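You operate a simulated robot arm through the tools that you are given. There is no shell and no other tool.

Carry out the task below with a simulated robot arm. There is one attempt and no reset: what you move stays moved.

Task
Put things in order on the bare stretch of the cabinet top. At the end: the teal gap gauge stands where the blue tape roll stood; the blue tape roll is on the beige pale tray; the white milky drink cup stands where the red wax block stood; the red wax block stands where the teal gap gauge stood; whatever was shut is shut again. Leave all else as you found it, and nothing knocked over.

It is judged by the outcome, as a careful person would: the job done as asked, and still so three seconds after it is handed in. It fails if anything else is knocked over, pushed out of place, dropped, spilled or broken.

Robot
A 6-joint arm with a two-finger parallel gripper, fixed in place. Base frame: the origin is at the foot of the arm, x ahead of it, y to its left, z up; the work surface is at about z = 0. Units: mm, degrees, N and s.
With the tool pointing down near the work surface it reaches from about 140 to 580 mm from the base axis. Its first joint turns from -66.0 to 66.0 degrees. Payload 2.1 kg.
Tool frame: the origin (TCP) lies between the finger pads and is the grasp point; the fingertips stand 30 mm ahead of it; z points along the fingers, y is the line along which they close. The gripper opens to 94 mm. The fingers are 28 mm wide and 10 mm thick; the gripper's body (50 by 96 mm) begins 55 mm behind the TCP.
Orientation is that of the tool frame in the base frame, as a unit quaternion [x, y, z, w]. With the fingers straight down and closing along the base's y, the tool's x points along the base's -x, its y along +y and its z along -z.

Tools
- The arm moves only by the tool jog_arm. Its argument "plan" is a list of rows, each an object of numbers (a shift or turn left out is 0, a gripper value left out holds the last): "tx", "ty", "tz": the shift along the base's x, y, z in mm; "rx", "ry", "rz": the turn, a rotation vector about the base's x, y, z in degrees; "gripper": the opening in per cent of the stroke, from 0 (shut) to 100 (fully open). In form: [{"tx": .., "ty": .., "tz": .., "rx": .., "ry": .., "rz": .., "gripper": ..}, ...]. A call has 1 to 20 rows; each row shifts and turns the commanded pose from where the row before left it. Each row takes 0.2 s and may step no farther than 50 mm and 8.6 degrees from the row before; otherwise, or with a gripper value out of range, the whole call is refused. Where a pose cannot be reached the arm comes as near as it can. A force on the tool above 40 N (or 10 N above the force at the start of the call, whichever is more), or a blocked arm, ends the call early, and 0.2 s more pass. The fingers move at their own pace (about 72 mm/s each) and stop on an object; they squeeze with about 23 N. The grip force told is the motor's: it shows also when the fingers shut on nothing. Time passes only in rows, and 0.2 s behind the last, so rows that do not move let the fingers close. The reply holds the time, the measured pose of the TCP, the force on the tool along the base axes, the opening and the grip force, in the units named above and with some noise, with the torque about the TCP (base axes, N m) and any sound that the robot's microphone picked up, and new pictures: "views" is both (left out), scene, wrist or none.
- Cameras (640 x 400 px; columns grow to the right, rows downward): "scene" is fixed at [61.4, -378.7, 481.9]; the picture's right is [0.72, -0.70, 0.00], its down [-0.42, -0.43, -0.80] and it looks along [0.56, 0.57, -0.60] (base axes); focal length 214 px, centre (320, 200). "wrist" rides on the gripper at [76, 14, -103] in the tool frame; the picture's right is [-0.18, 0.98, 0.00], its down [-0.75, -0.14, -0.64] and it looks along [-0.63, -0.12, 0.77] (tool axes); focal length 243 px, centre (320, 200).
- locate(camera, pixels): there is no depth. For up to 12 entries [column, row, z] of the newest picture of that camera ("zoom" is the newest enlarged one), the place [x, y] in the base frame at which the ray of that pixel passes the height z, good to about 2 mm. The clock stands still meanwhile.
- zoom(camera, box): a new picture of the part [left, top, right, bottom] of that camera's present view, enlarged. The clock stands still meanwhile.
- finish_job(): hands the job in; it is judged then, once.

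Leave the gripper open and the arm clear of the work at the hand-in unless told otherwise.

The tools are called as name(argument=value, ...) on one line, values as JSON. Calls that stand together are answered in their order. jog_arm: Moves the arm, as the interface text tells. Its arguments: {"type":"object","properties":{"plan":{"type":"array"},"views":{"type":"string","enum":["both","scene","wrist","none"]}},"required":["plan"]} The other tools are called the same way: locate (camera, pixels) gives the place at which the rays of pixels pass given heights; zoom (camera, box) takes an enlarged picture of a part of a camera's view; finish_job () hands the job in.

At the start:

```text
time: 0.0
eef_pos: [285.7, 5.6, 381.3]
tcp_rot: [0.0, 1.0, -0.001, 0.0]
wrist_force: [-0.1, 0.2, 0.6]
moment: [-0.01, -0.02, -0.01]
opening: 94.0
finger_force: 0.0
```

scene: 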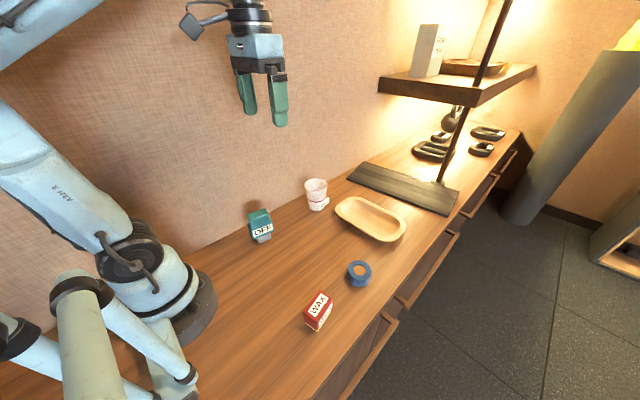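
wrist: 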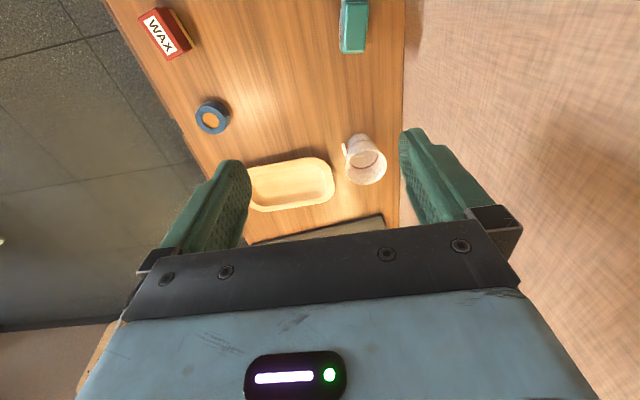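

I see the teal gauge near scene (260,225), the white cup at (316,194), the beige tray at (370,218), the blue roll at (358,272) and the red block at (318,311). I'll enlarge these areas first to see their shapes.

zoom(camera="scene", box=[230, 160, 422, 280])

zoom(camera="scene", box=[270, 240, 430, 340])

zoom(camera="wrist", box=[120, 0, 440, 200])

```text
3.33 times, centred on (326, 220) of scene
```

zoom: 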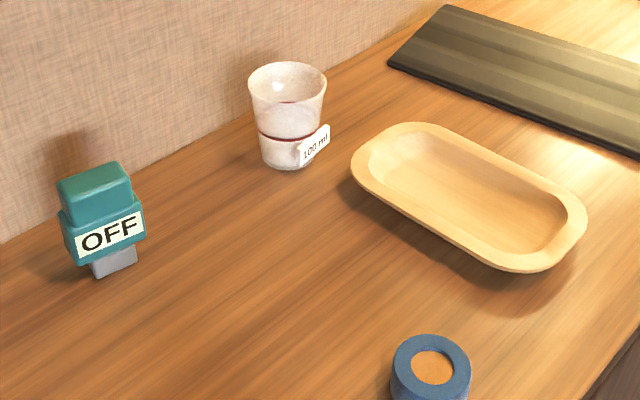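

```text
4.00 times, centred on (350, 290) of scene
```

zoom: 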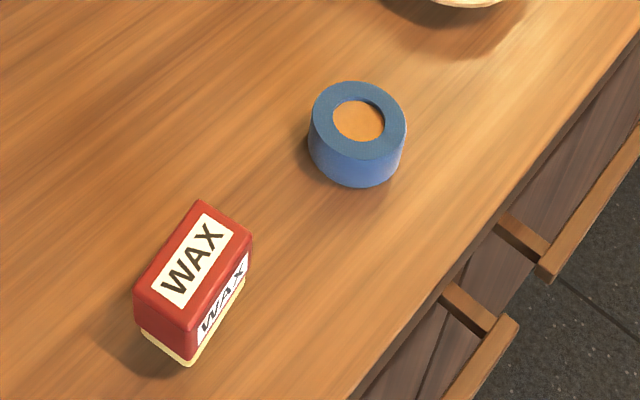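

```text
2.00 times, centred on (280, 100) of wrist
```

zoom: 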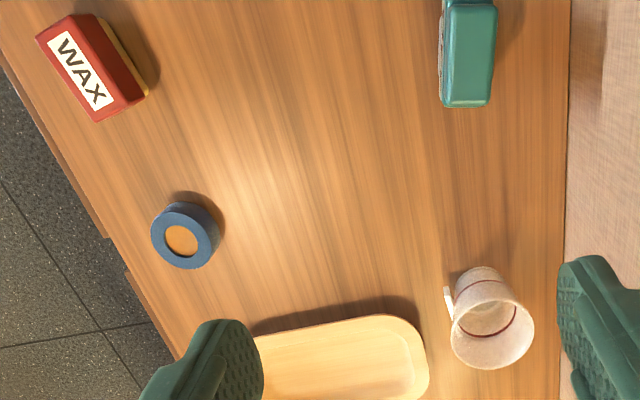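

Now I'll locate base points: the cup's foot, the gauge's foot and top, the roll, the wax block, the tray rim, the wall line and the table's front edge.

locate(camera="scene", pixels=[[316.4, 208, 0], [264.4, 240.4, 0], [257.9, 243, 0], [271, 238.6, 0], [357.6, 270, 25], [357.6, 286, 0], [297, 381, 0], [305.6, 323.5, 0], [318, 330.5, 0], [331, 311, 0], [230, 234, 0], [310, 370, 0]])

locate(camera="wrist", pixels=[[212, 117, 25], [212, 117, 0], [367, 166, 80], [367, 166, 60], [355, 155, 0], [340, 53, 60], [365, 53, 60], [365, 0, 60], [402, 100, 0], [249, 187, 30], [334, 180, 30], [165, 35, 40]])

locate(camera="scene", pixels=[[336, 210, 30], [355, 196, 30], [404, 228, 30], [390, 242, 30], [346, 199, 30], [402, 238, 30], [265.9, 213, 70], [247, 220, 70], [316, 182, 80], [320, 292, 40], [304, 321, 40], [332, 300, 40]])

```text
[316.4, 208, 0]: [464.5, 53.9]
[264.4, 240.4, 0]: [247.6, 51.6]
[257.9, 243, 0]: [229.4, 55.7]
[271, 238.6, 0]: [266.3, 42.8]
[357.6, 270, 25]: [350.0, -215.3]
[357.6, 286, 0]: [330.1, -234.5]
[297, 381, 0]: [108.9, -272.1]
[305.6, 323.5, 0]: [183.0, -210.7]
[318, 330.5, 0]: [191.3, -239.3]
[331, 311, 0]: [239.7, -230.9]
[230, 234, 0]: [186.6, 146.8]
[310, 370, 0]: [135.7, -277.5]
```

```text
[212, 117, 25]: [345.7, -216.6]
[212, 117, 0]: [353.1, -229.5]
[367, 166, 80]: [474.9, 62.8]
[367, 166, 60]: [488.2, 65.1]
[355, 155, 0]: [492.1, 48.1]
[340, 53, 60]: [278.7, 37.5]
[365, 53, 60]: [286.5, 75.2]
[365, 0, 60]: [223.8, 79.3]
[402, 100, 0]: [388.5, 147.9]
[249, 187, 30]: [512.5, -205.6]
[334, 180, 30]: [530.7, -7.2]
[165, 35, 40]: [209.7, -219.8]
```

```text
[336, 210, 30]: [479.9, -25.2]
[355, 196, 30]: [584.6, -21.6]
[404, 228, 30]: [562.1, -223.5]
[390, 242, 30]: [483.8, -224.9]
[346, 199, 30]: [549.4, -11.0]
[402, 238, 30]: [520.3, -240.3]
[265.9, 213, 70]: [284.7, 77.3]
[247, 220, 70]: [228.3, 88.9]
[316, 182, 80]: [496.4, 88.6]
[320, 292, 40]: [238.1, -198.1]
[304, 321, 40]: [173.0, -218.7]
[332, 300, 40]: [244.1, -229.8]
```

Layout so far: wall at y≈147, table front edge at y≈-275. Wax block is near (210,-220), gauge (255,60), roll (347,-217), cup (472,58), and tray (530,-120). The order roll → tray, gauge → roll's spot, wax → gauge's spot, cup → wax's spot needs no buffer. Next I move above the roll for a closer look.

jog_arm(plan=[{"tx": 10, "ty": -40, "tz": -20}, {"tx": 10, "ty": -40, "tz": -20}, {"tx": 10, "ty": -40, "tz": -25}, {"tx": 10, "ty": -40, "tz": -25}, {"tx": 10, "ty": -40, "tz": -25}, {"tx": 10, "ty": -22, "tz": -35}, {"tz": -40}, {"tz": -20}, {}])

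```text
time: 2.0
eef_pos: [347.1, -214.8, 169.5]
tcp_rot: [0.0, 1.0, 0.0, 0.0]
wrist_force: [0.1, 0.3, -0.3]
moment: [0.0, -0.02, -0.02]
opening: 93.9
finger_force: 0.1
```

scene: 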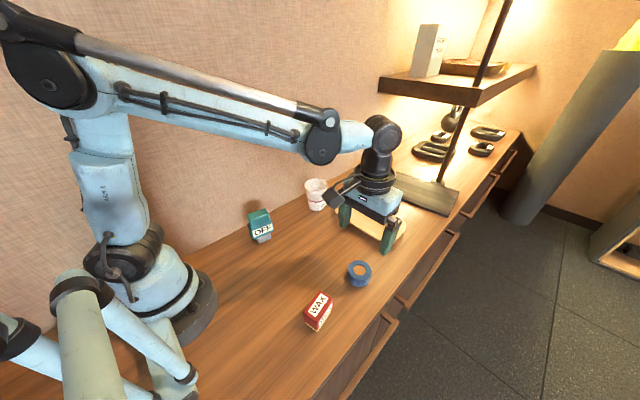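
wrist: 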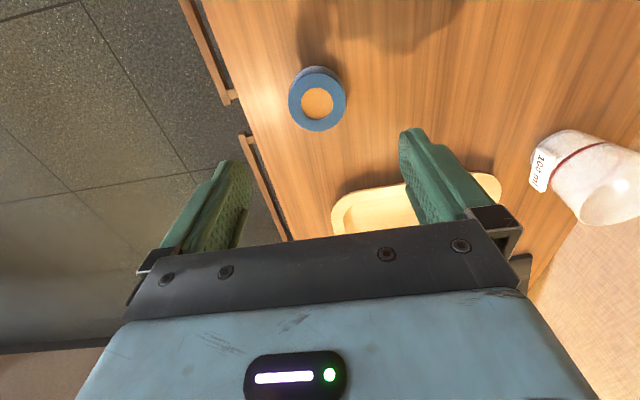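

The roll is at wrist (316,100). I'll enlarge it to measure it.

zoom(camera="wrist", box=[256, 50, 384, 130])

zoom(camera="scene", box=[326, 250, 390, 290])

```text
5.00 times, centred on (320, 90) of wrist
```

zoom: 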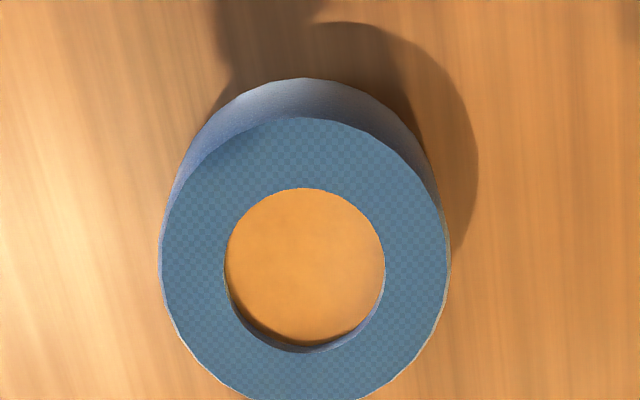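

```text
10.00 times, centred on (358, 270) of scene
```

zoom: 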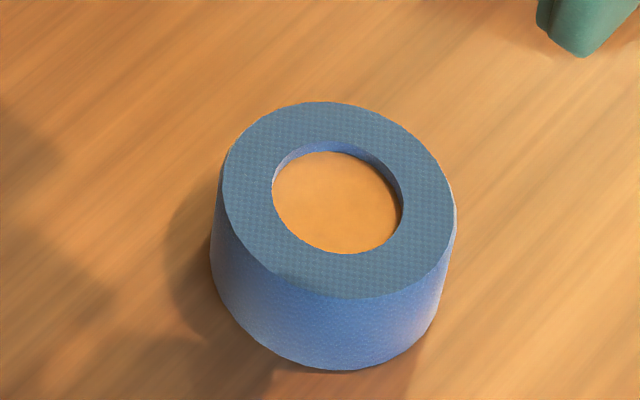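

I'll locate the roll's rim edges at candidate heights from both cameras, to cross-check its height and diameter.

locate(camera="scene", pixels=[[359.8, 270, 25], [359.8, 270, 30], [359.8, 270, 35], [348.2, 267, 30], [371.5, 270.5, 30], [360.5, 287, 0], [358, 260.2, 30]])

locate(camera="wrist", pixels=[[317, 103, 25], [317, 103, 30], [317, 103, 35], [288, 101, 30], [345.4, 101, 30], [316.6, 65.6, 0], [316.6, 73.4, 25], [316.6, 73.4, 30], [316.6, 73.4, 35], [317, 131.5, 30]])

```text
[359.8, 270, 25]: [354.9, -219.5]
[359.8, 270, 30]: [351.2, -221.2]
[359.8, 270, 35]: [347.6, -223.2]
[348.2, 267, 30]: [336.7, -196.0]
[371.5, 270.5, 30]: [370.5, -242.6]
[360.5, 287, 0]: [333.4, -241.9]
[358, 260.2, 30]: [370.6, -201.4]
```

```text
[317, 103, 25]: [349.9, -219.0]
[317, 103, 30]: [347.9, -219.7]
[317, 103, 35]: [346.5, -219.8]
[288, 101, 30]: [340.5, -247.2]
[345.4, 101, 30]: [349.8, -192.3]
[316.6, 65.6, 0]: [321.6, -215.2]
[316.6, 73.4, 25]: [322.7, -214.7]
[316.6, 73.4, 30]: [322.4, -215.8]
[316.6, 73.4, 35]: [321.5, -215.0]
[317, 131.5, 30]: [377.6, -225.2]
```

Roll: centre ≈(349,-220), diameter ≈56, height ≈31. Before grasping I'll look at the tray from above, going up first and then over.

jog_arm(plan=[{"tx": 20, "ty": 10, "tz": 30}, {"tx": 40, "ty": 25, "tz": 10}, {"tx": 40, "ty": 30}, {"tx": 30, "ty": 30}, {}])

```text
time: 3.2
eef_pos: [474.2, -120.9, 210.7]
tcp_rot: [0.0, 1.0, 0.0, 0.0]
wrist_force: [0.0, 0.9, -0.5]
moment: [0.0, 0.01, 0.0]
opening: 94.2
finger_force: 0.1
```

scene: 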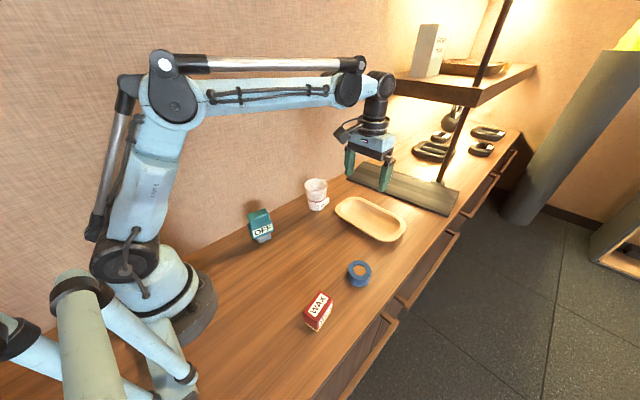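
wrist: 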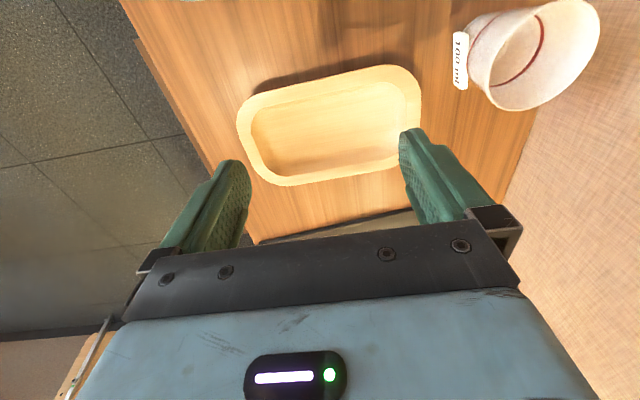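

The tray is fully visible at wrist (238–422, 65–187), and the cup at upper right. I'll zoom on both.

zoom(camera="wrist", box=[224, 50, 432, 190])

zoom(camera="wrist", box=[440, 0, 616, 110])

zoom(camera="scene", box=[284, 165, 348, 215])

locate(camera="wrist", pixels=[[237, 115, 30], [262, 180, 30], [285, 187, 30], [420, 100, 30], [405, 66, 30], [415, 85, 30], [326, 78, 30], [340, 177, 30], [262, 130, 8], [400, 100, 8], [320, 100, 8], [330, 165, 8]])

```text
2.86 times, centred on (328, 120) of wrist
```

zoom: 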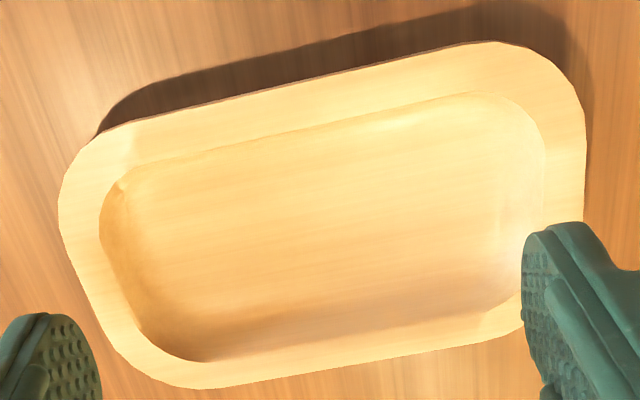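

```text
3.64 times, centred on (528, 55) of wrist
```

zoom: 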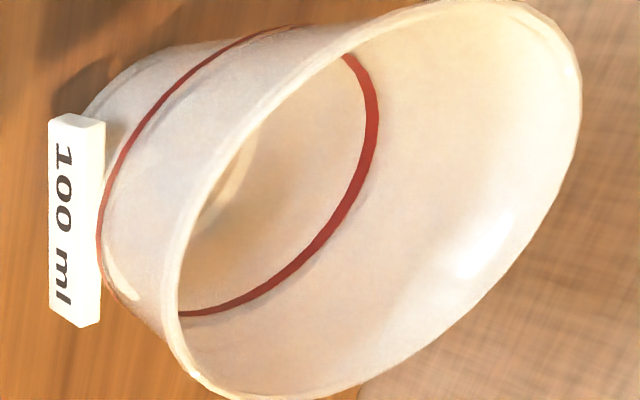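

```text
8.00 times, centred on (316, 190) of scene
```

zoom: 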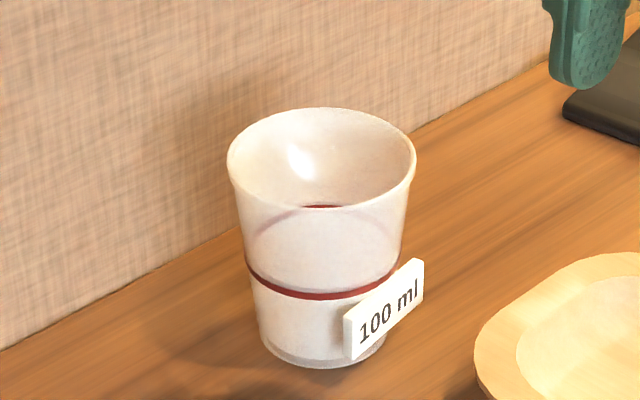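

```text
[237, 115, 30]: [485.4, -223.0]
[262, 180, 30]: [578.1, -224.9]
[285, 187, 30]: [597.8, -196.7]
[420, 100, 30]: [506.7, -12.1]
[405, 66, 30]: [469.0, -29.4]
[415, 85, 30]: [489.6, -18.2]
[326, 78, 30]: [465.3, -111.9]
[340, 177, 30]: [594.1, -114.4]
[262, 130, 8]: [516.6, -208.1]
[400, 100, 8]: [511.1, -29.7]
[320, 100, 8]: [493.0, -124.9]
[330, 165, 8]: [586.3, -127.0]
```

The tray interior is about 85 mm wide by 170 mm long, which leaves plenty of room for the 56 mm roll. I'll pin down the tray floor's centre and check the cup's axis.

locate(camera="wrist", pixels=[[329.7, 128.7, 8], [259, 128, 25], [413, 104, 25], [394, 83, 25], [292, 176, 25], [266, 114, 25], [400, 157, 25]])

locate(camera="scene", pixels=[[304.4, 184.5, 80], [368, 183, 80], [316.3, 184.7, 80], [316.3, 184.7, 90], [315, 211, 0], [309, 207.5, 0], [323.5, 209, 0], [328, 192, 80], [318, 178.4, 90], [316.3, 191, 90]])

```text
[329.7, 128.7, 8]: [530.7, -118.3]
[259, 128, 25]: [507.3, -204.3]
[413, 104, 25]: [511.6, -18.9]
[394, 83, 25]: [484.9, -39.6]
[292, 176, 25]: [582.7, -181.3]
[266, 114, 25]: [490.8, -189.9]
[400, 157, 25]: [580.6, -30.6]
```

```text
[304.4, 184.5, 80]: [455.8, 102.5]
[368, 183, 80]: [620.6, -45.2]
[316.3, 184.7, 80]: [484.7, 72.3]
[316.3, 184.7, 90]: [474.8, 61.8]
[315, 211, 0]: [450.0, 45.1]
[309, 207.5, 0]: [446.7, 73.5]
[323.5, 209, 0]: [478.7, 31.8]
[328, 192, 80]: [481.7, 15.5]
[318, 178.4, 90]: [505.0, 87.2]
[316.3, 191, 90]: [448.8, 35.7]
```

Tray floor centre ≈(531,-118). Now I go back over the roll at (349,-220) and lower to TCP z≈70 with the gripper open, to check alignment.

jog_arm(plan=[{"tx": -30, "ty": -24}, {"tx": -35, "ty": -25}, {"tx": -35, "ty": -25}, {"tx": -25, "ty": -25, "tz": -20}, {"tz": -40}, {"tz": -40}, {"tz": -25}, {"tz": -15}, {}])

```text
time: 5.2
eef_pos: [350.8, -217.7, 72.7]
tcp_rot: [0.0, 1.0, -0.001, 0.0]
wrist_force: [0.3, -0.6, -0.1]
moment: [-0.02, -0.01, -0.02]
opening: 93.9
finger_force: 0.1
```

scene: 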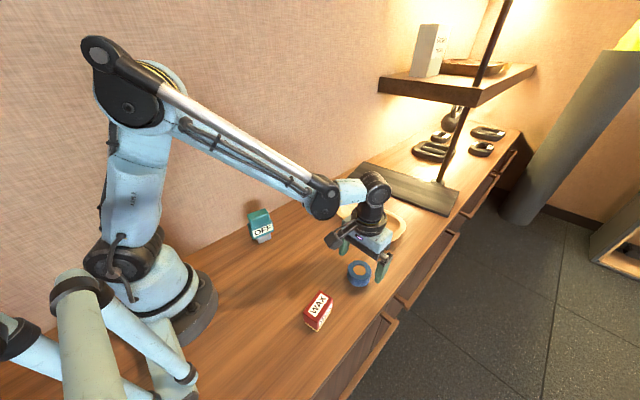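
wrist: 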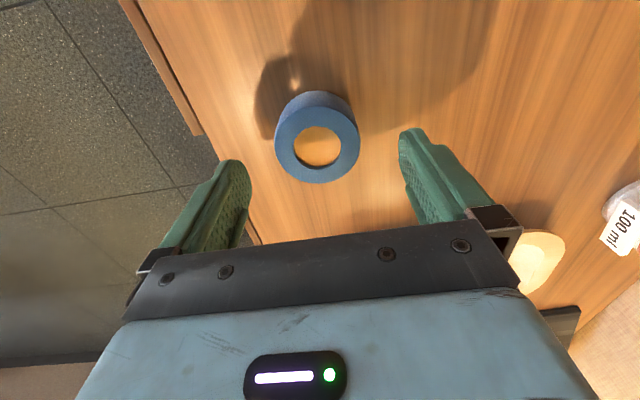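

The roll's top is centred at about wrist (317,144). I'll verify its position once more from here.

locate(camera="wrist", pixels=[[317, 144, 30], [275, 142, 30], [360, 142, 30], [318, 183, 30], [316, 105, 30], [312, 90, 0]])

```text
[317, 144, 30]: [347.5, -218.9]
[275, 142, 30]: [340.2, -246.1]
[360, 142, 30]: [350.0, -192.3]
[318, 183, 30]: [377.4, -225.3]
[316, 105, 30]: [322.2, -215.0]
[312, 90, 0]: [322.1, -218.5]
```

Roll centre ≈(349,-219.5). I descend to TCP z≈37 (fingertips at z≈7) and close.

jog_arm(plan=[{"tx": -1.5, "ty": -1.7, "tz": -15}, {"tz": -13}, {"tz": -8}, {}, {"gripper": 40}, {"gripper": 0}, {}, {}, {}])

```text
time: 7.2
eef_pos: [349.5, -220.3, 36.2]
tcp_rot: [0.0, 1.0, -0.001, -0.001]
wrist_force: [-0.9, 0.9, 0.2]
moment: [-0.04, -0.01, 0.02]
opening: 56.0
finger_force: 22.4
```

scene: 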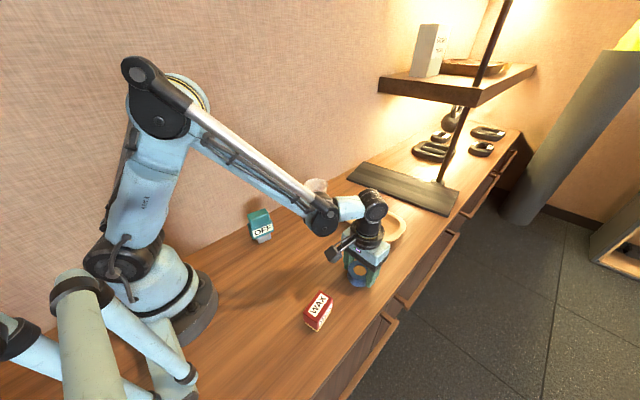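
wrist: 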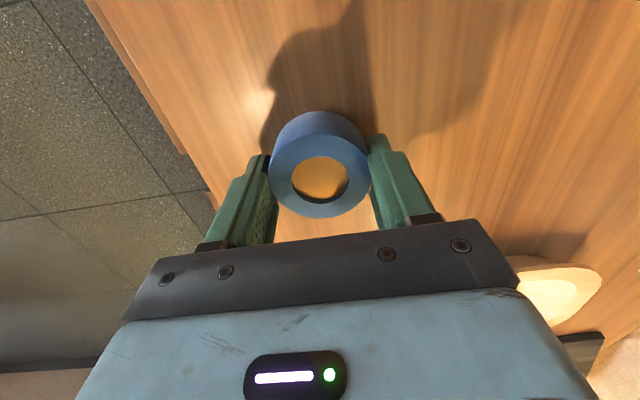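

The roll is held (opening 56, grip 22 N). I lift it and carry it to the tray centre (531,-118), staying high.

jog_arm(plan=[{"tz": 20}, {"tz": 35}, {"tz": 40}, {"tx": 30, "ty": 17}, {"tx": 40, "ty": 22}, {"tx": 40, "ty": 22}, {"tx": 40, "ty": 22}, {"tx": 31, "ty": 19}, {}, {}])

```text
time: 9.4
eef_pos: [528.0, -117.9, 131.1]
tcp_rot: [0.0, 1.0, -0.001, 0.0]
wrist_force: [-0.5, 0.5, -1.2]
moment: [0.02, 0.01, 0.03]
opening: 56.0
finger_force: 23.4
```

scene: 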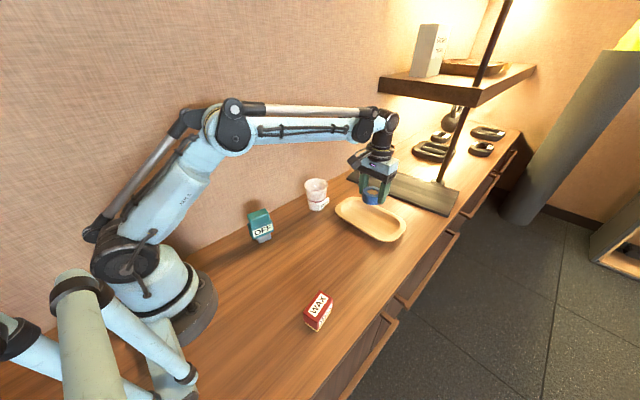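
wrist: 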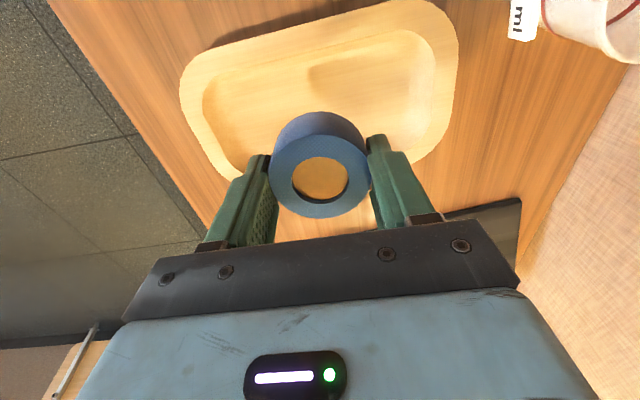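

The roll is over the tray. I lower to z≈70 and look.

jog_arm(plan=[{"tx": 3, "tz": -20}, {"tz": -20}, {"tz": -15}, {}])

zoom(camera="scene", box=[310, 150, 438, 250])

```text
time: 10.4
eef_pos: [532.3, -118.3, 76.1]
tcp_rot: [0.001, 1.0, -0.001, 0.0]
wrist_force: [-0.8, -0.6, 0.6]
moment: [0.0, 0.01, 0.0]
opening: 55.9
finger_force: 22.9
```

scene: 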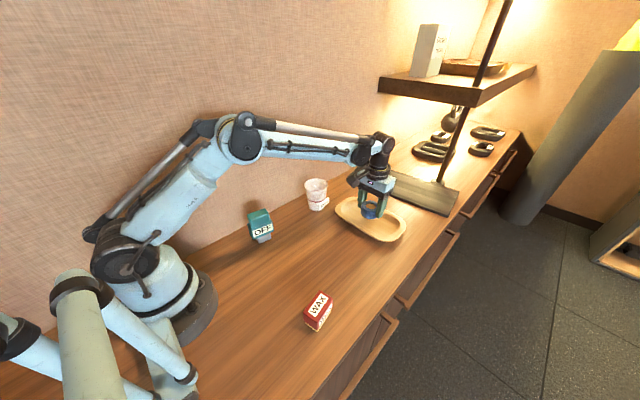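
wrist: 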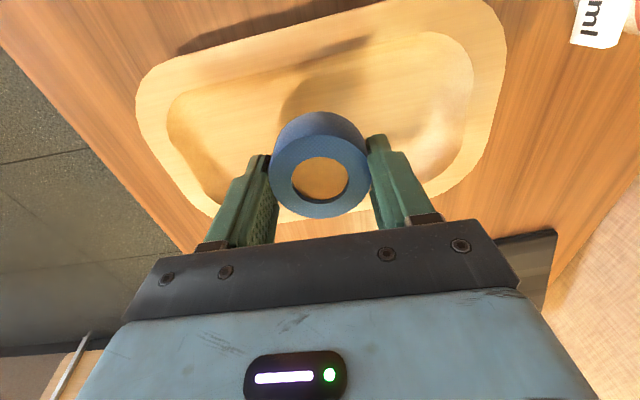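

```text
4.00 times, centred on (374, 200) of scene
```

zoom: 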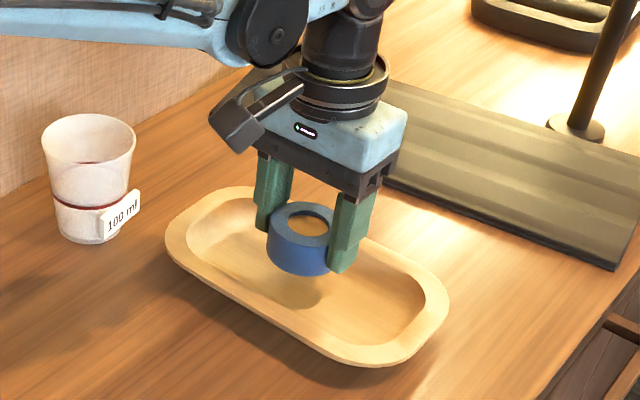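

Centred over the tray interior. I lower in small steps and watch for contact.

jog_arm(plan=[{"tz": -8}, {"tz": -7}, {"tz": -5}, {"tz": -4}, {"tz": -2}, {}], views="none")

```text
time: 11.8
eef_pos: [531.6, -118.8, 46.8]
tcp_rot: [0.0, 1.0, -0.001, -0.001]
wrist_force: [0.8, 0.1, -1.0]
moment: [0.0, -0.02, -0.01]
opening: 55.8
finger_force: 22.9
```

Force is still near zero at z≈47 (roll bottom at about 10). I continue in 1.5 mm steps.

jog_arm(plan=[{"tz": -1.5}, {"tz": -1.5}, {}], views="none")

```text
time: 12.6
eef_pos: [533.6, -117.9, 46.0]
tcp_rot: [0.001, 1.0, -0.001, 0.0]
wrist_force: [0.6, 0.1, -0.8]
moment: [0.02, 0.04, -0.02]
opening: 55.6
finger_force: 23.1
```

Still free (commanded z≈46, roll bottom ≈11). Continuing down.

jog_arm(plan=[{"tz": -1.5}, {"tz": -1.5}, {}], views="none")

jog_arm(plan=[{"tz": -1}, {"tz": -1}, {}], views="both")

zoom(camera="scene", box=[326, 180, 422, 250])

```text
time: 13.4
eef_pos: [532.8, -119.5, 43.1]
tcp_rot: [0.0, 1.0, -0.001, 0.0]
wrist_force: [-3.6, 0.7, 21.3]
moment: [0.01, 0.05, 0.04]
opening: 55.8
finger_force: 23.3
```

```text
time: 14.0
eef_pos: [532.4, -119.5, 43.1]
tcp_rot: [0.0, 1.0, 0.0, 0.0]
wrist_force: [-0.7, 0.0, 11.4]
moment: [0.05, -0.04, 0.04]
opening: 55.7
finger_force: 22.8
stopped in row 2: the force on the tool passed its limit at 43 N (the readings are from after the stop); the commanded pose is now the measured one
```

scene: 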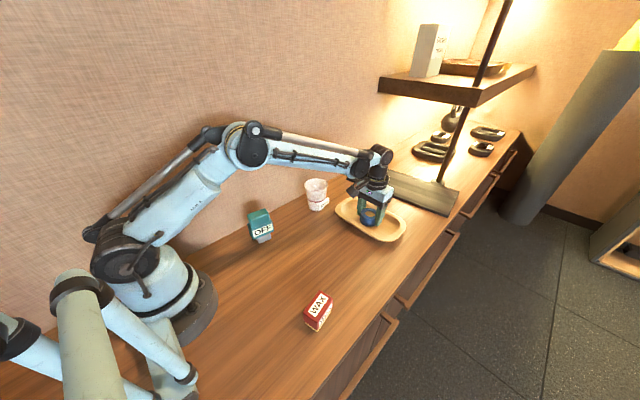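
wrist: 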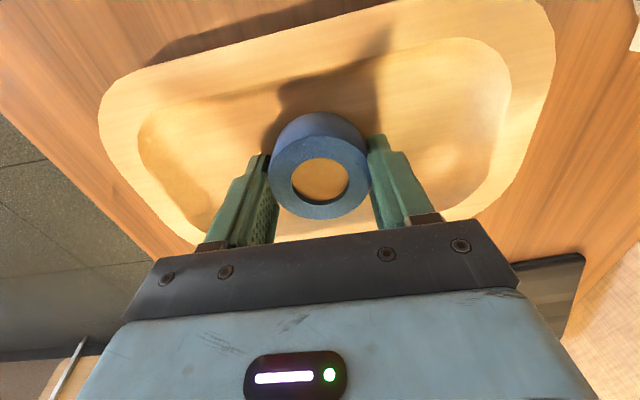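

```text
5.71 times, centred on (374, 215) of scene
```

zoom: 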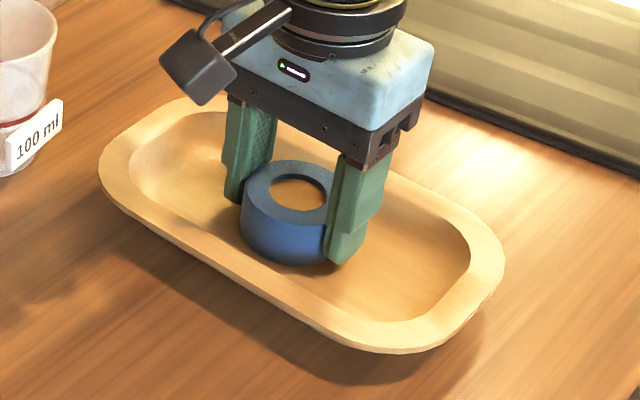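

It rests on the tray floor (contact force felt, z≈43). I open the fingers and then rise straight up.

jog_arm(plan=[{"gripper": 70}, {"gripper": 85}, {}, {}, {"tz": 15}, {"tz": 30}, {"tz": 40}, {"tz": 40}, {}])

zoom(camera="scene", box=[294, 165, 422, 245])

```text
time: 16.0
eef_pos: [534.8, -118.9, 166.9]
tcp_rot: [0.0, 1.0, -0.001, 0.0]
wrist_force: [-0.9, 0.9, 0.5]
moment: [-0.01, -0.02, -0.03]
opening: 80.0
finger_force: 0.1
```

scene: 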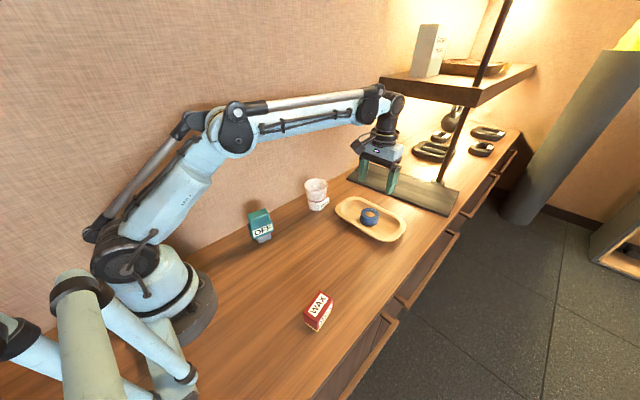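
wrist: 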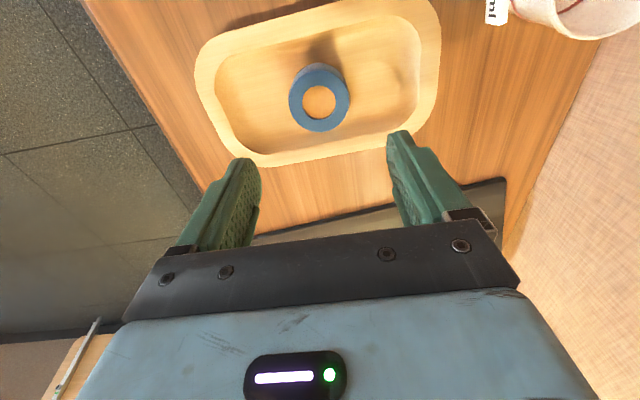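

```text
5.00 times, centred on (358, 205) of scene
```

zoom: 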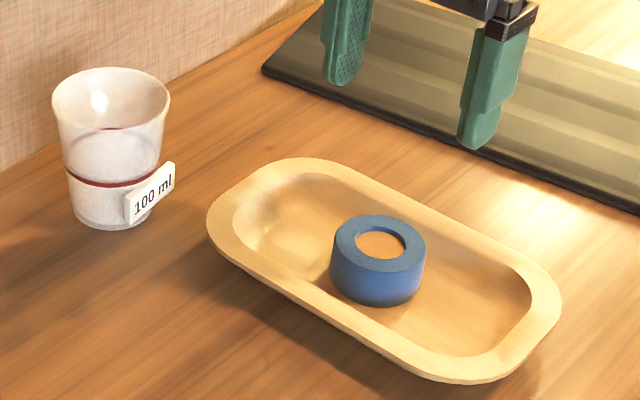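

The roll sits flat in the tray. Next I move above the gauge at (257,58), rising first.

jog_arm(plan=[{"tz": 30}, {"tx": -40, "ty": 20, "gripper": 100}, {"tx": -40, "ty": 25}, {"tx": -40, "ty": 27}, {"tx": -40, "ty": 27}, {"tx": -40, "ty": 27}, {"tx": -40, "ty": 27}, {"tx": -35, "ty": 24}, {"tz": -20}, {}])

zoom(camera="wrist", box=[240, 40, 400, 140])

zoom(camera="scene", box=[228, 195, 292, 255])

```text
time: 18.2
eef_pos: [259.6, 56.8, 176.4]
tcp_rot: [0.0, 1.0, -0.001, 0.0]
wrist_force: [-0.3, -0.5, 0.1]
moment: [0.01, 0.0, 0.01]
opening: 94.1
finger_force: 0.2
```

scene: 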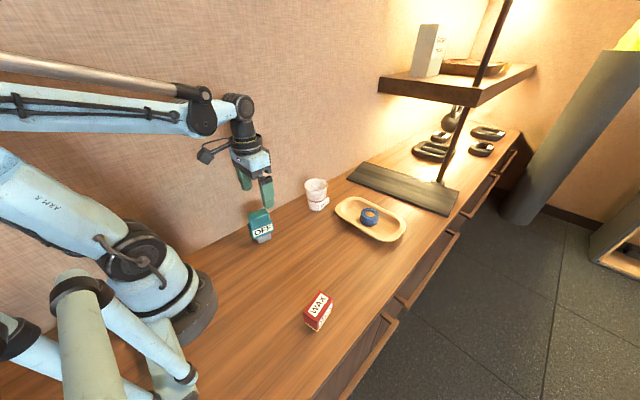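
wrist: 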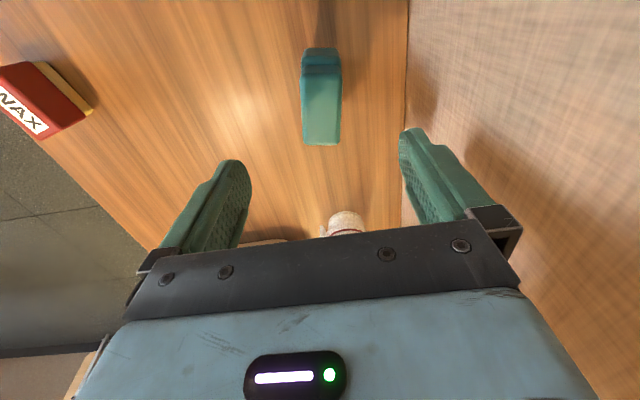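

```text
4.00 times, centred on (320, 90) of wrist
```

zoom: 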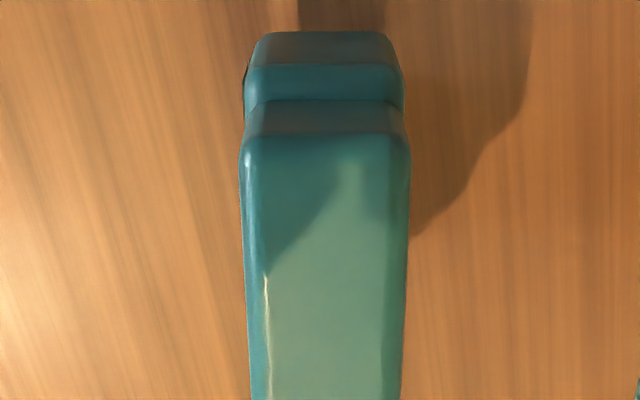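

```text
6.67 times, centred on (260, 225) of scene
```

zoom: 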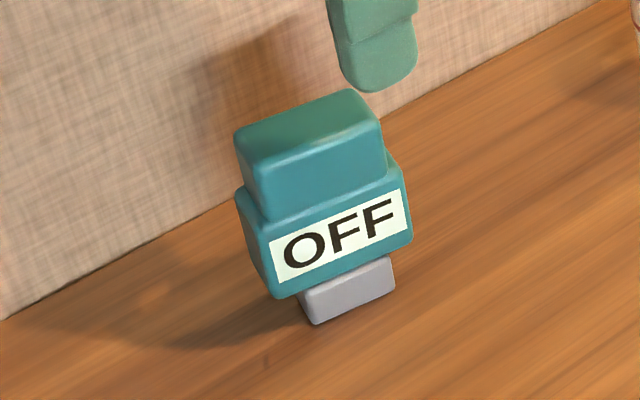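

I'll enlarge the gauge's top in the wrist view to measure its orientation and height.

zoom(camera="wrist", box=[240, 40, 400, 150])

locate(camera="scene", pixels=[[247.5, 215.3, 70], [264.5, 208.2, 70], [269.3, 213.8, 70], [250.5, 220, 70], [247.5, 215.3, 80], [264.5, 208.2, 80], [269.3, 213.8, 80], [250.5, 220, 80], [259.7, 243.6, 0], [271.3, 239, 0]])

locate(camera="wrist", pixels=[[302, 76, 70], [341, 76, 70], [302, 144, 70], [340, 145, 70], [302, 76, 80], [341, 76, 80], [302, 144, 80], [340, 145, 80], [320, 110, 70], [320, 110, 80]])

```text
3.64 times, centred on (320, 95) of wrist
```

zoom: 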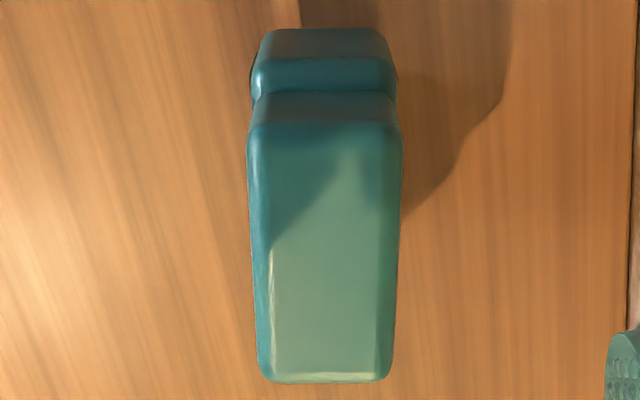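

```text
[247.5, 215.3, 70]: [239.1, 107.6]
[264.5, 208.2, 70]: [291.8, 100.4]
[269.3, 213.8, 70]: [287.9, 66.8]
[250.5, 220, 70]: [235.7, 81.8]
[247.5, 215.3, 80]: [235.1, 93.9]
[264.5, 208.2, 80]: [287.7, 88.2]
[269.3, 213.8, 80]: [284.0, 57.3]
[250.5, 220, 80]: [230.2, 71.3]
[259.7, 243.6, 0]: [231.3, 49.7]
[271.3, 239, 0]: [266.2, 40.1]
```

```text
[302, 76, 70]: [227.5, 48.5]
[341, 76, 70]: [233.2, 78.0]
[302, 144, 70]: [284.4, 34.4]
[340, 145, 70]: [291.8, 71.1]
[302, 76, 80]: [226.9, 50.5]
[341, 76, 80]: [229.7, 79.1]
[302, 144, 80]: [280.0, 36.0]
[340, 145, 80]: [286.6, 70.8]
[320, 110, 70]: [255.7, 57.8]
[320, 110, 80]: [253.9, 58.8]
```

Combining both cameras, the gauge's top is near z≈97. I'll re-locate its corners at that height to get the yaw.

locate(camera="wrist", pixels=[[300.8, 77.1, 97], [342.5, 77.1, 97], [303.5, 143.1, 97], [340, 143.1, 97], [302, 110, 97], [342, 110, 97], [306, 65, 55], [340, 65, 55]])

locate(camera="scene", pixels=[[247.5, 215.3, 97], [264.5, 208.2, 97], [269.3, 213.8, 97], [250.5, 220, 97], [253.3, 239.5, 15], [253.3, 239.5, 20], [273.8, 231.5, 15], [273.8, 231.5, 20], [300.0, 229.5, 55], [272.8, 222, 55]])

```text
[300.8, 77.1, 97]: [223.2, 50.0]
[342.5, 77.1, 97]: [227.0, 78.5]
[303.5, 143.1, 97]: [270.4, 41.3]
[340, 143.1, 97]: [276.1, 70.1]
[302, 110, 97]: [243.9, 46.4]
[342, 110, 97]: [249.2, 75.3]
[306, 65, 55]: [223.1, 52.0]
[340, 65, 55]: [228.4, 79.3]
```

```text
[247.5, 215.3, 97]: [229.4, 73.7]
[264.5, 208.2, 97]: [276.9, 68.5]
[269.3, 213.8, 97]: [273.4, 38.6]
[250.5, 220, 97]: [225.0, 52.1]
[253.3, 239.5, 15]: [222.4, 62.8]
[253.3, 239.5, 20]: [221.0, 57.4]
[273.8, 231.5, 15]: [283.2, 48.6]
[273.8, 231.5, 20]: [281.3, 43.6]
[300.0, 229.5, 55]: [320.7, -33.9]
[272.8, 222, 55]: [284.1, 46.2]
```

The gauge's centre is ≈(250,59.5), its long axis is yawed about -10°, thickness ≈29 and length ≈50–60. Tiers: foot to z≈25, middle to ≈60, upper block to ≈97. I turn the gripper -10°, centre it and lower to z≈125 for a check.

jog_arm(plan=[{"tx": -4, "ty": 1, "rz": -5}, {"tx": -3.4, "ty": 1, "rz": -5}, {"tz": -25}, {"tz": -25}, {}])

zoom(camera="wrist", box=[240, 60, 400, 210])

zoom(camera="scene", box=[218, 175, 298, 255])

```text
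time: 19.4
eef_pos: [250.9, 58.6, 127.7]
tcp_rot: [0.087, 0.996, 0.0, 0.0]
wrist_force: [-0.1, -0.8, 0.5]
moment: [0.02, 0.0, -0.01]
opening: 93.9
finger_force: 0.1
```

scene: 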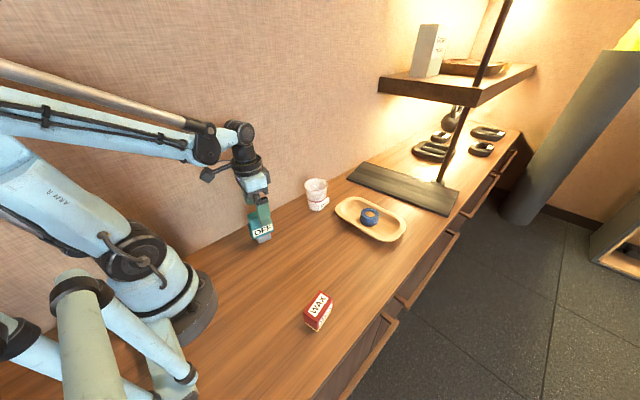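
wrist: 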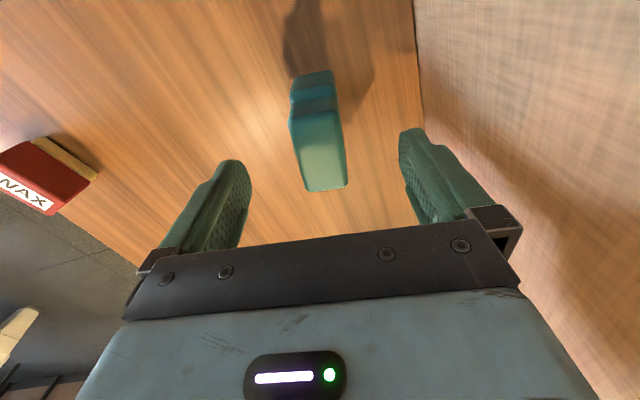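

```text
2.67 times, centred on (320, 135) of wrist
```

zoom: 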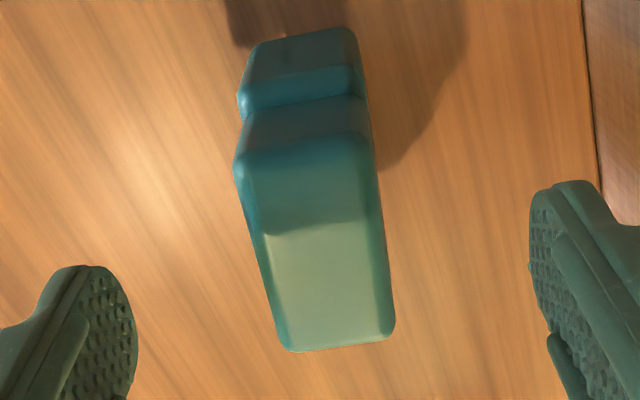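

```text
5.00 times, centred on (258, 215) of scene
```

zoom: 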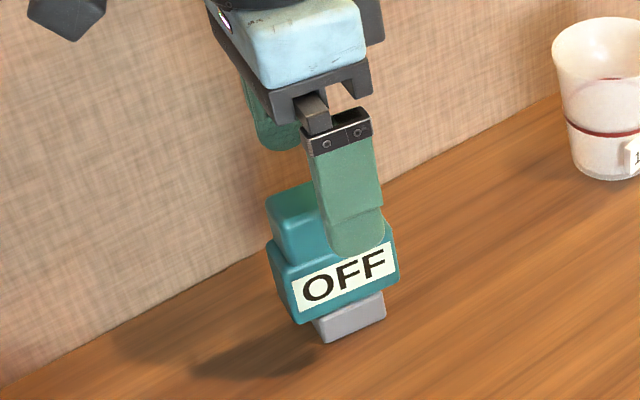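

I'll re-check the gauge's top corners against the TCP position.

locate(camera="wrist", pixels=[[288.5, 121.9, 97], [340.2, 116.3, 97], [306.9, 190.4, 97], [348.1, 185.6, 97], [288.5, 121.9, 90], [340.2, 116.3, 90], [306.9, 190.4, 90], [348.1, 185.6, 90]])

```text
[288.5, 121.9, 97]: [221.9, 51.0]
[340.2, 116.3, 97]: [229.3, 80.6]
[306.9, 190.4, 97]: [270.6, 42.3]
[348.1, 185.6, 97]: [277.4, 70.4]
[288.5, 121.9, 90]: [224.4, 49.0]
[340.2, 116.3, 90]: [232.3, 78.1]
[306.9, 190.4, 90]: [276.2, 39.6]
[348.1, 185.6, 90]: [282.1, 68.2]
```

Centre ≈(250,61), yaw ≈-11°. I adjust slightly, descend to z≈91 and close on the upper block.

jog_arm(plan=[{"ty": 1.3, "tz": -12, "rz": -0.7}, {"tz": -12}, {"tz": -12}, {}, {"gripper": 50}, {"gripper": 30}, {"gripper": 0}, {}, {}, {}])

zoom(camera="scene", box=[218, 175, 298, 255])

```text
time: 21.6
eef_pos: [250.4, 59.9, 90.6]
tcp_rot: [0.093, 0.996, 0.0, 0.0]
wrist_force: [1.0, -0.5, -0.4]
moment: [0.02, 0.02, 0.03]
opening: 34.1
finger_force: 23.0
```

scene: 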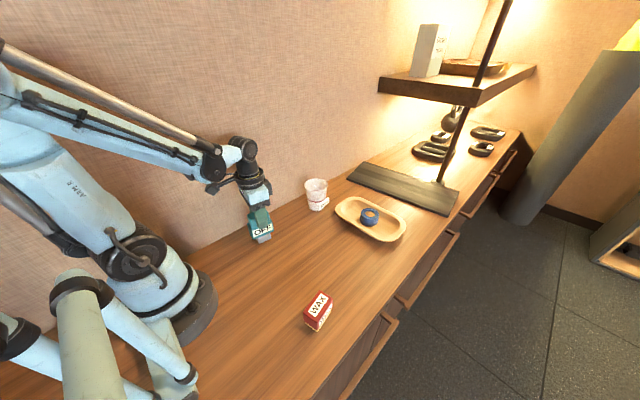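
wrist: 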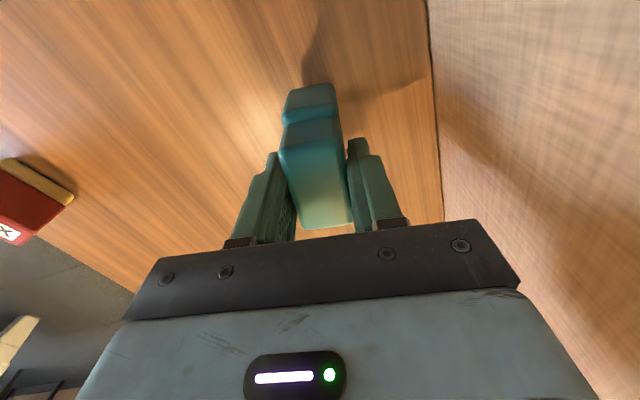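

```text
5.00 times, centred on (258, 215) of scene
```

zoom: 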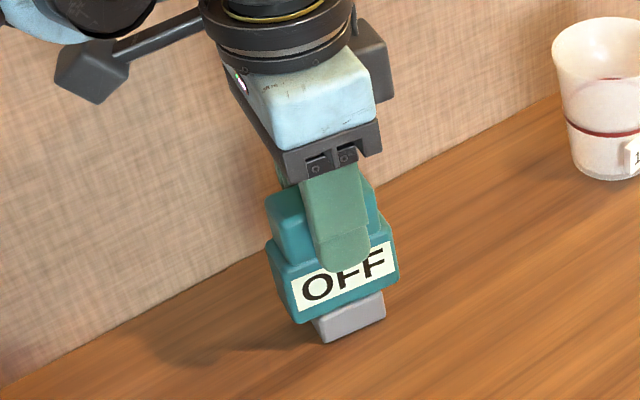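

Gripped (opening 34, on the gauge). I lift 60 mm and carry it to (349,-219.5).

jog_arm(plan=[{"tz": 15}, {"tz": 25}, {"tz": 25}, {"tx": 9, "ty": -25.5}, {"tx": 12, "ty": -35}, {"tx": 12, "ty": -35}, {"tx": 12, "ty": -35}, {"tx": 12, "ty": -35}, {"tx": 12, "ty": -35}, {"tx": 12, "ty": -35}, {"tx": 10, "ty": -28}, {"tx": 8, "ty": -17}, {}, {}])

zoom(camera="scene", box=[286, 210, 414, 330])

```text
time: 24.6
eef_pos: [348.8, -219.6, 154.1]
tcp_rot: [0.094, 0.996, -0.001, 0.0]
wrist_force: [0.0, 0.8, -1.8]
moment: [0.01, 0.03, 0.0]
opening: 34.3
finger_force: 23.0
```

scene: 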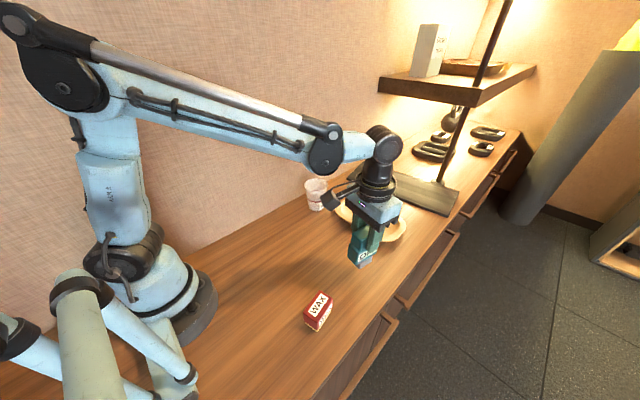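
wrist: 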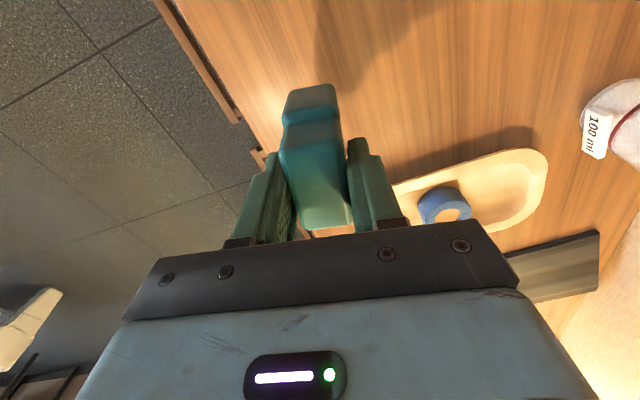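

```text
3.33 times, centred on (350, 270) of scene
```

zoom: 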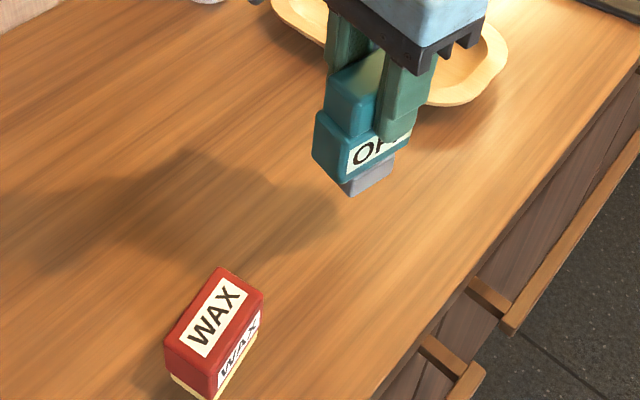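

The gauge hangs upright above the roll's old spot. I lower it to about 5 mm above contact.

jog_arm(plan=[{"tz": -20}, {"tz": -20}, {"tz": -12}, {"tz": -8}, {}])

zoom(camera="scene", box=[310, 220, 406, 300])

```text
time: 25.8
eef_pos: [349.6, -219.9, 96.3]
tcp_rot: [0.093, 0.996, -0.001, 0.001]
wrist_force: [-0.4, -0.4, -1.2]
moment: [0.0, -0.03, 0.01]
opening: 34.2
finger_force: 23.5
```

scene: 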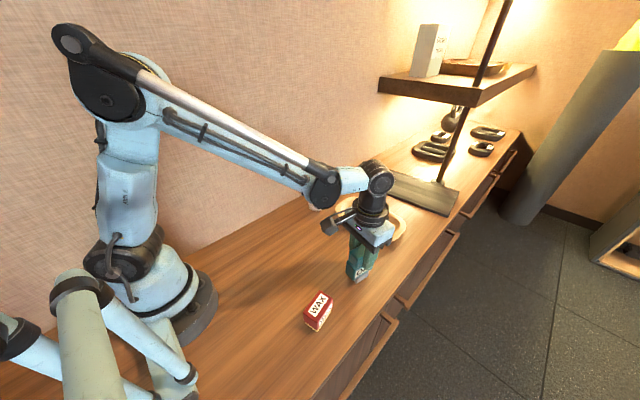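
wrist: 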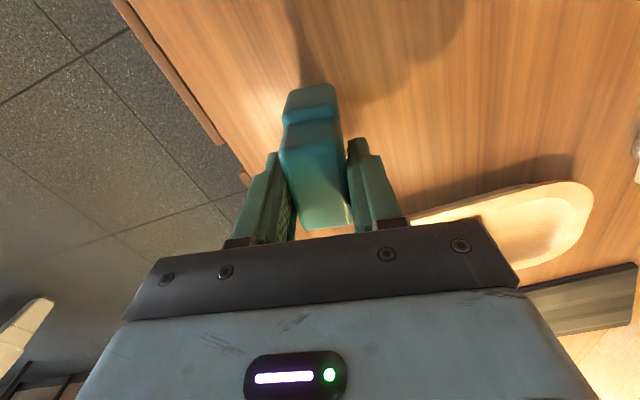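

```text
5.00 times, centred on (358, 260) of scene
```

zoom: 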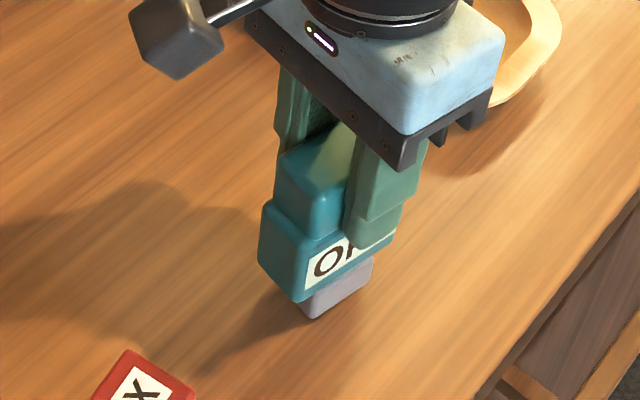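

Nearly at the surface. I lower in 1–2 mm steps and check the force.

jog_arm(plan=[{"tz": -2}, {"tz": -1}, {"tz": -1}, {}], views="none")

```text
time: 26.8
eef_pos: [350.2, -220.1, 91.8]
tcp_rot: [0.094, 0.996, -0.001, 0.0]
wrist_force: [-0.1, 0.5, -1.3]
moment: [0.01, 0.01, 0.0]
opening: 34.5
finger_force: 22.5
```

jog_arm(plan=[{"tz": -1}, {}], views="none")

```text
time: 27.4
eef_pos: [349.4, -219.7, 90.2]
tcp_rot: [0.093, 0.996, -0.001, 0.0]
wrist_force: [0.0, -0.6, -1.4]
moment: [-0.01, 0.01, 0.0]
opening: 34.1
finger_force: 22.7
```

No contact yet, so another 1 mm.

jog_arm(plan=[{"tz": -1}, {}], views="none")

```text
time: 28.0
eef_pos: [350.0, -219.6, 91.2]
tcp_rot: [0.093, 0.996, -0.001, 0.0]
wrist_force: [-0.2, -0.1, 10.1]
moment: [0.11, -0.01, -0.03]
opening: 33.8
finger_force: 23.4
```

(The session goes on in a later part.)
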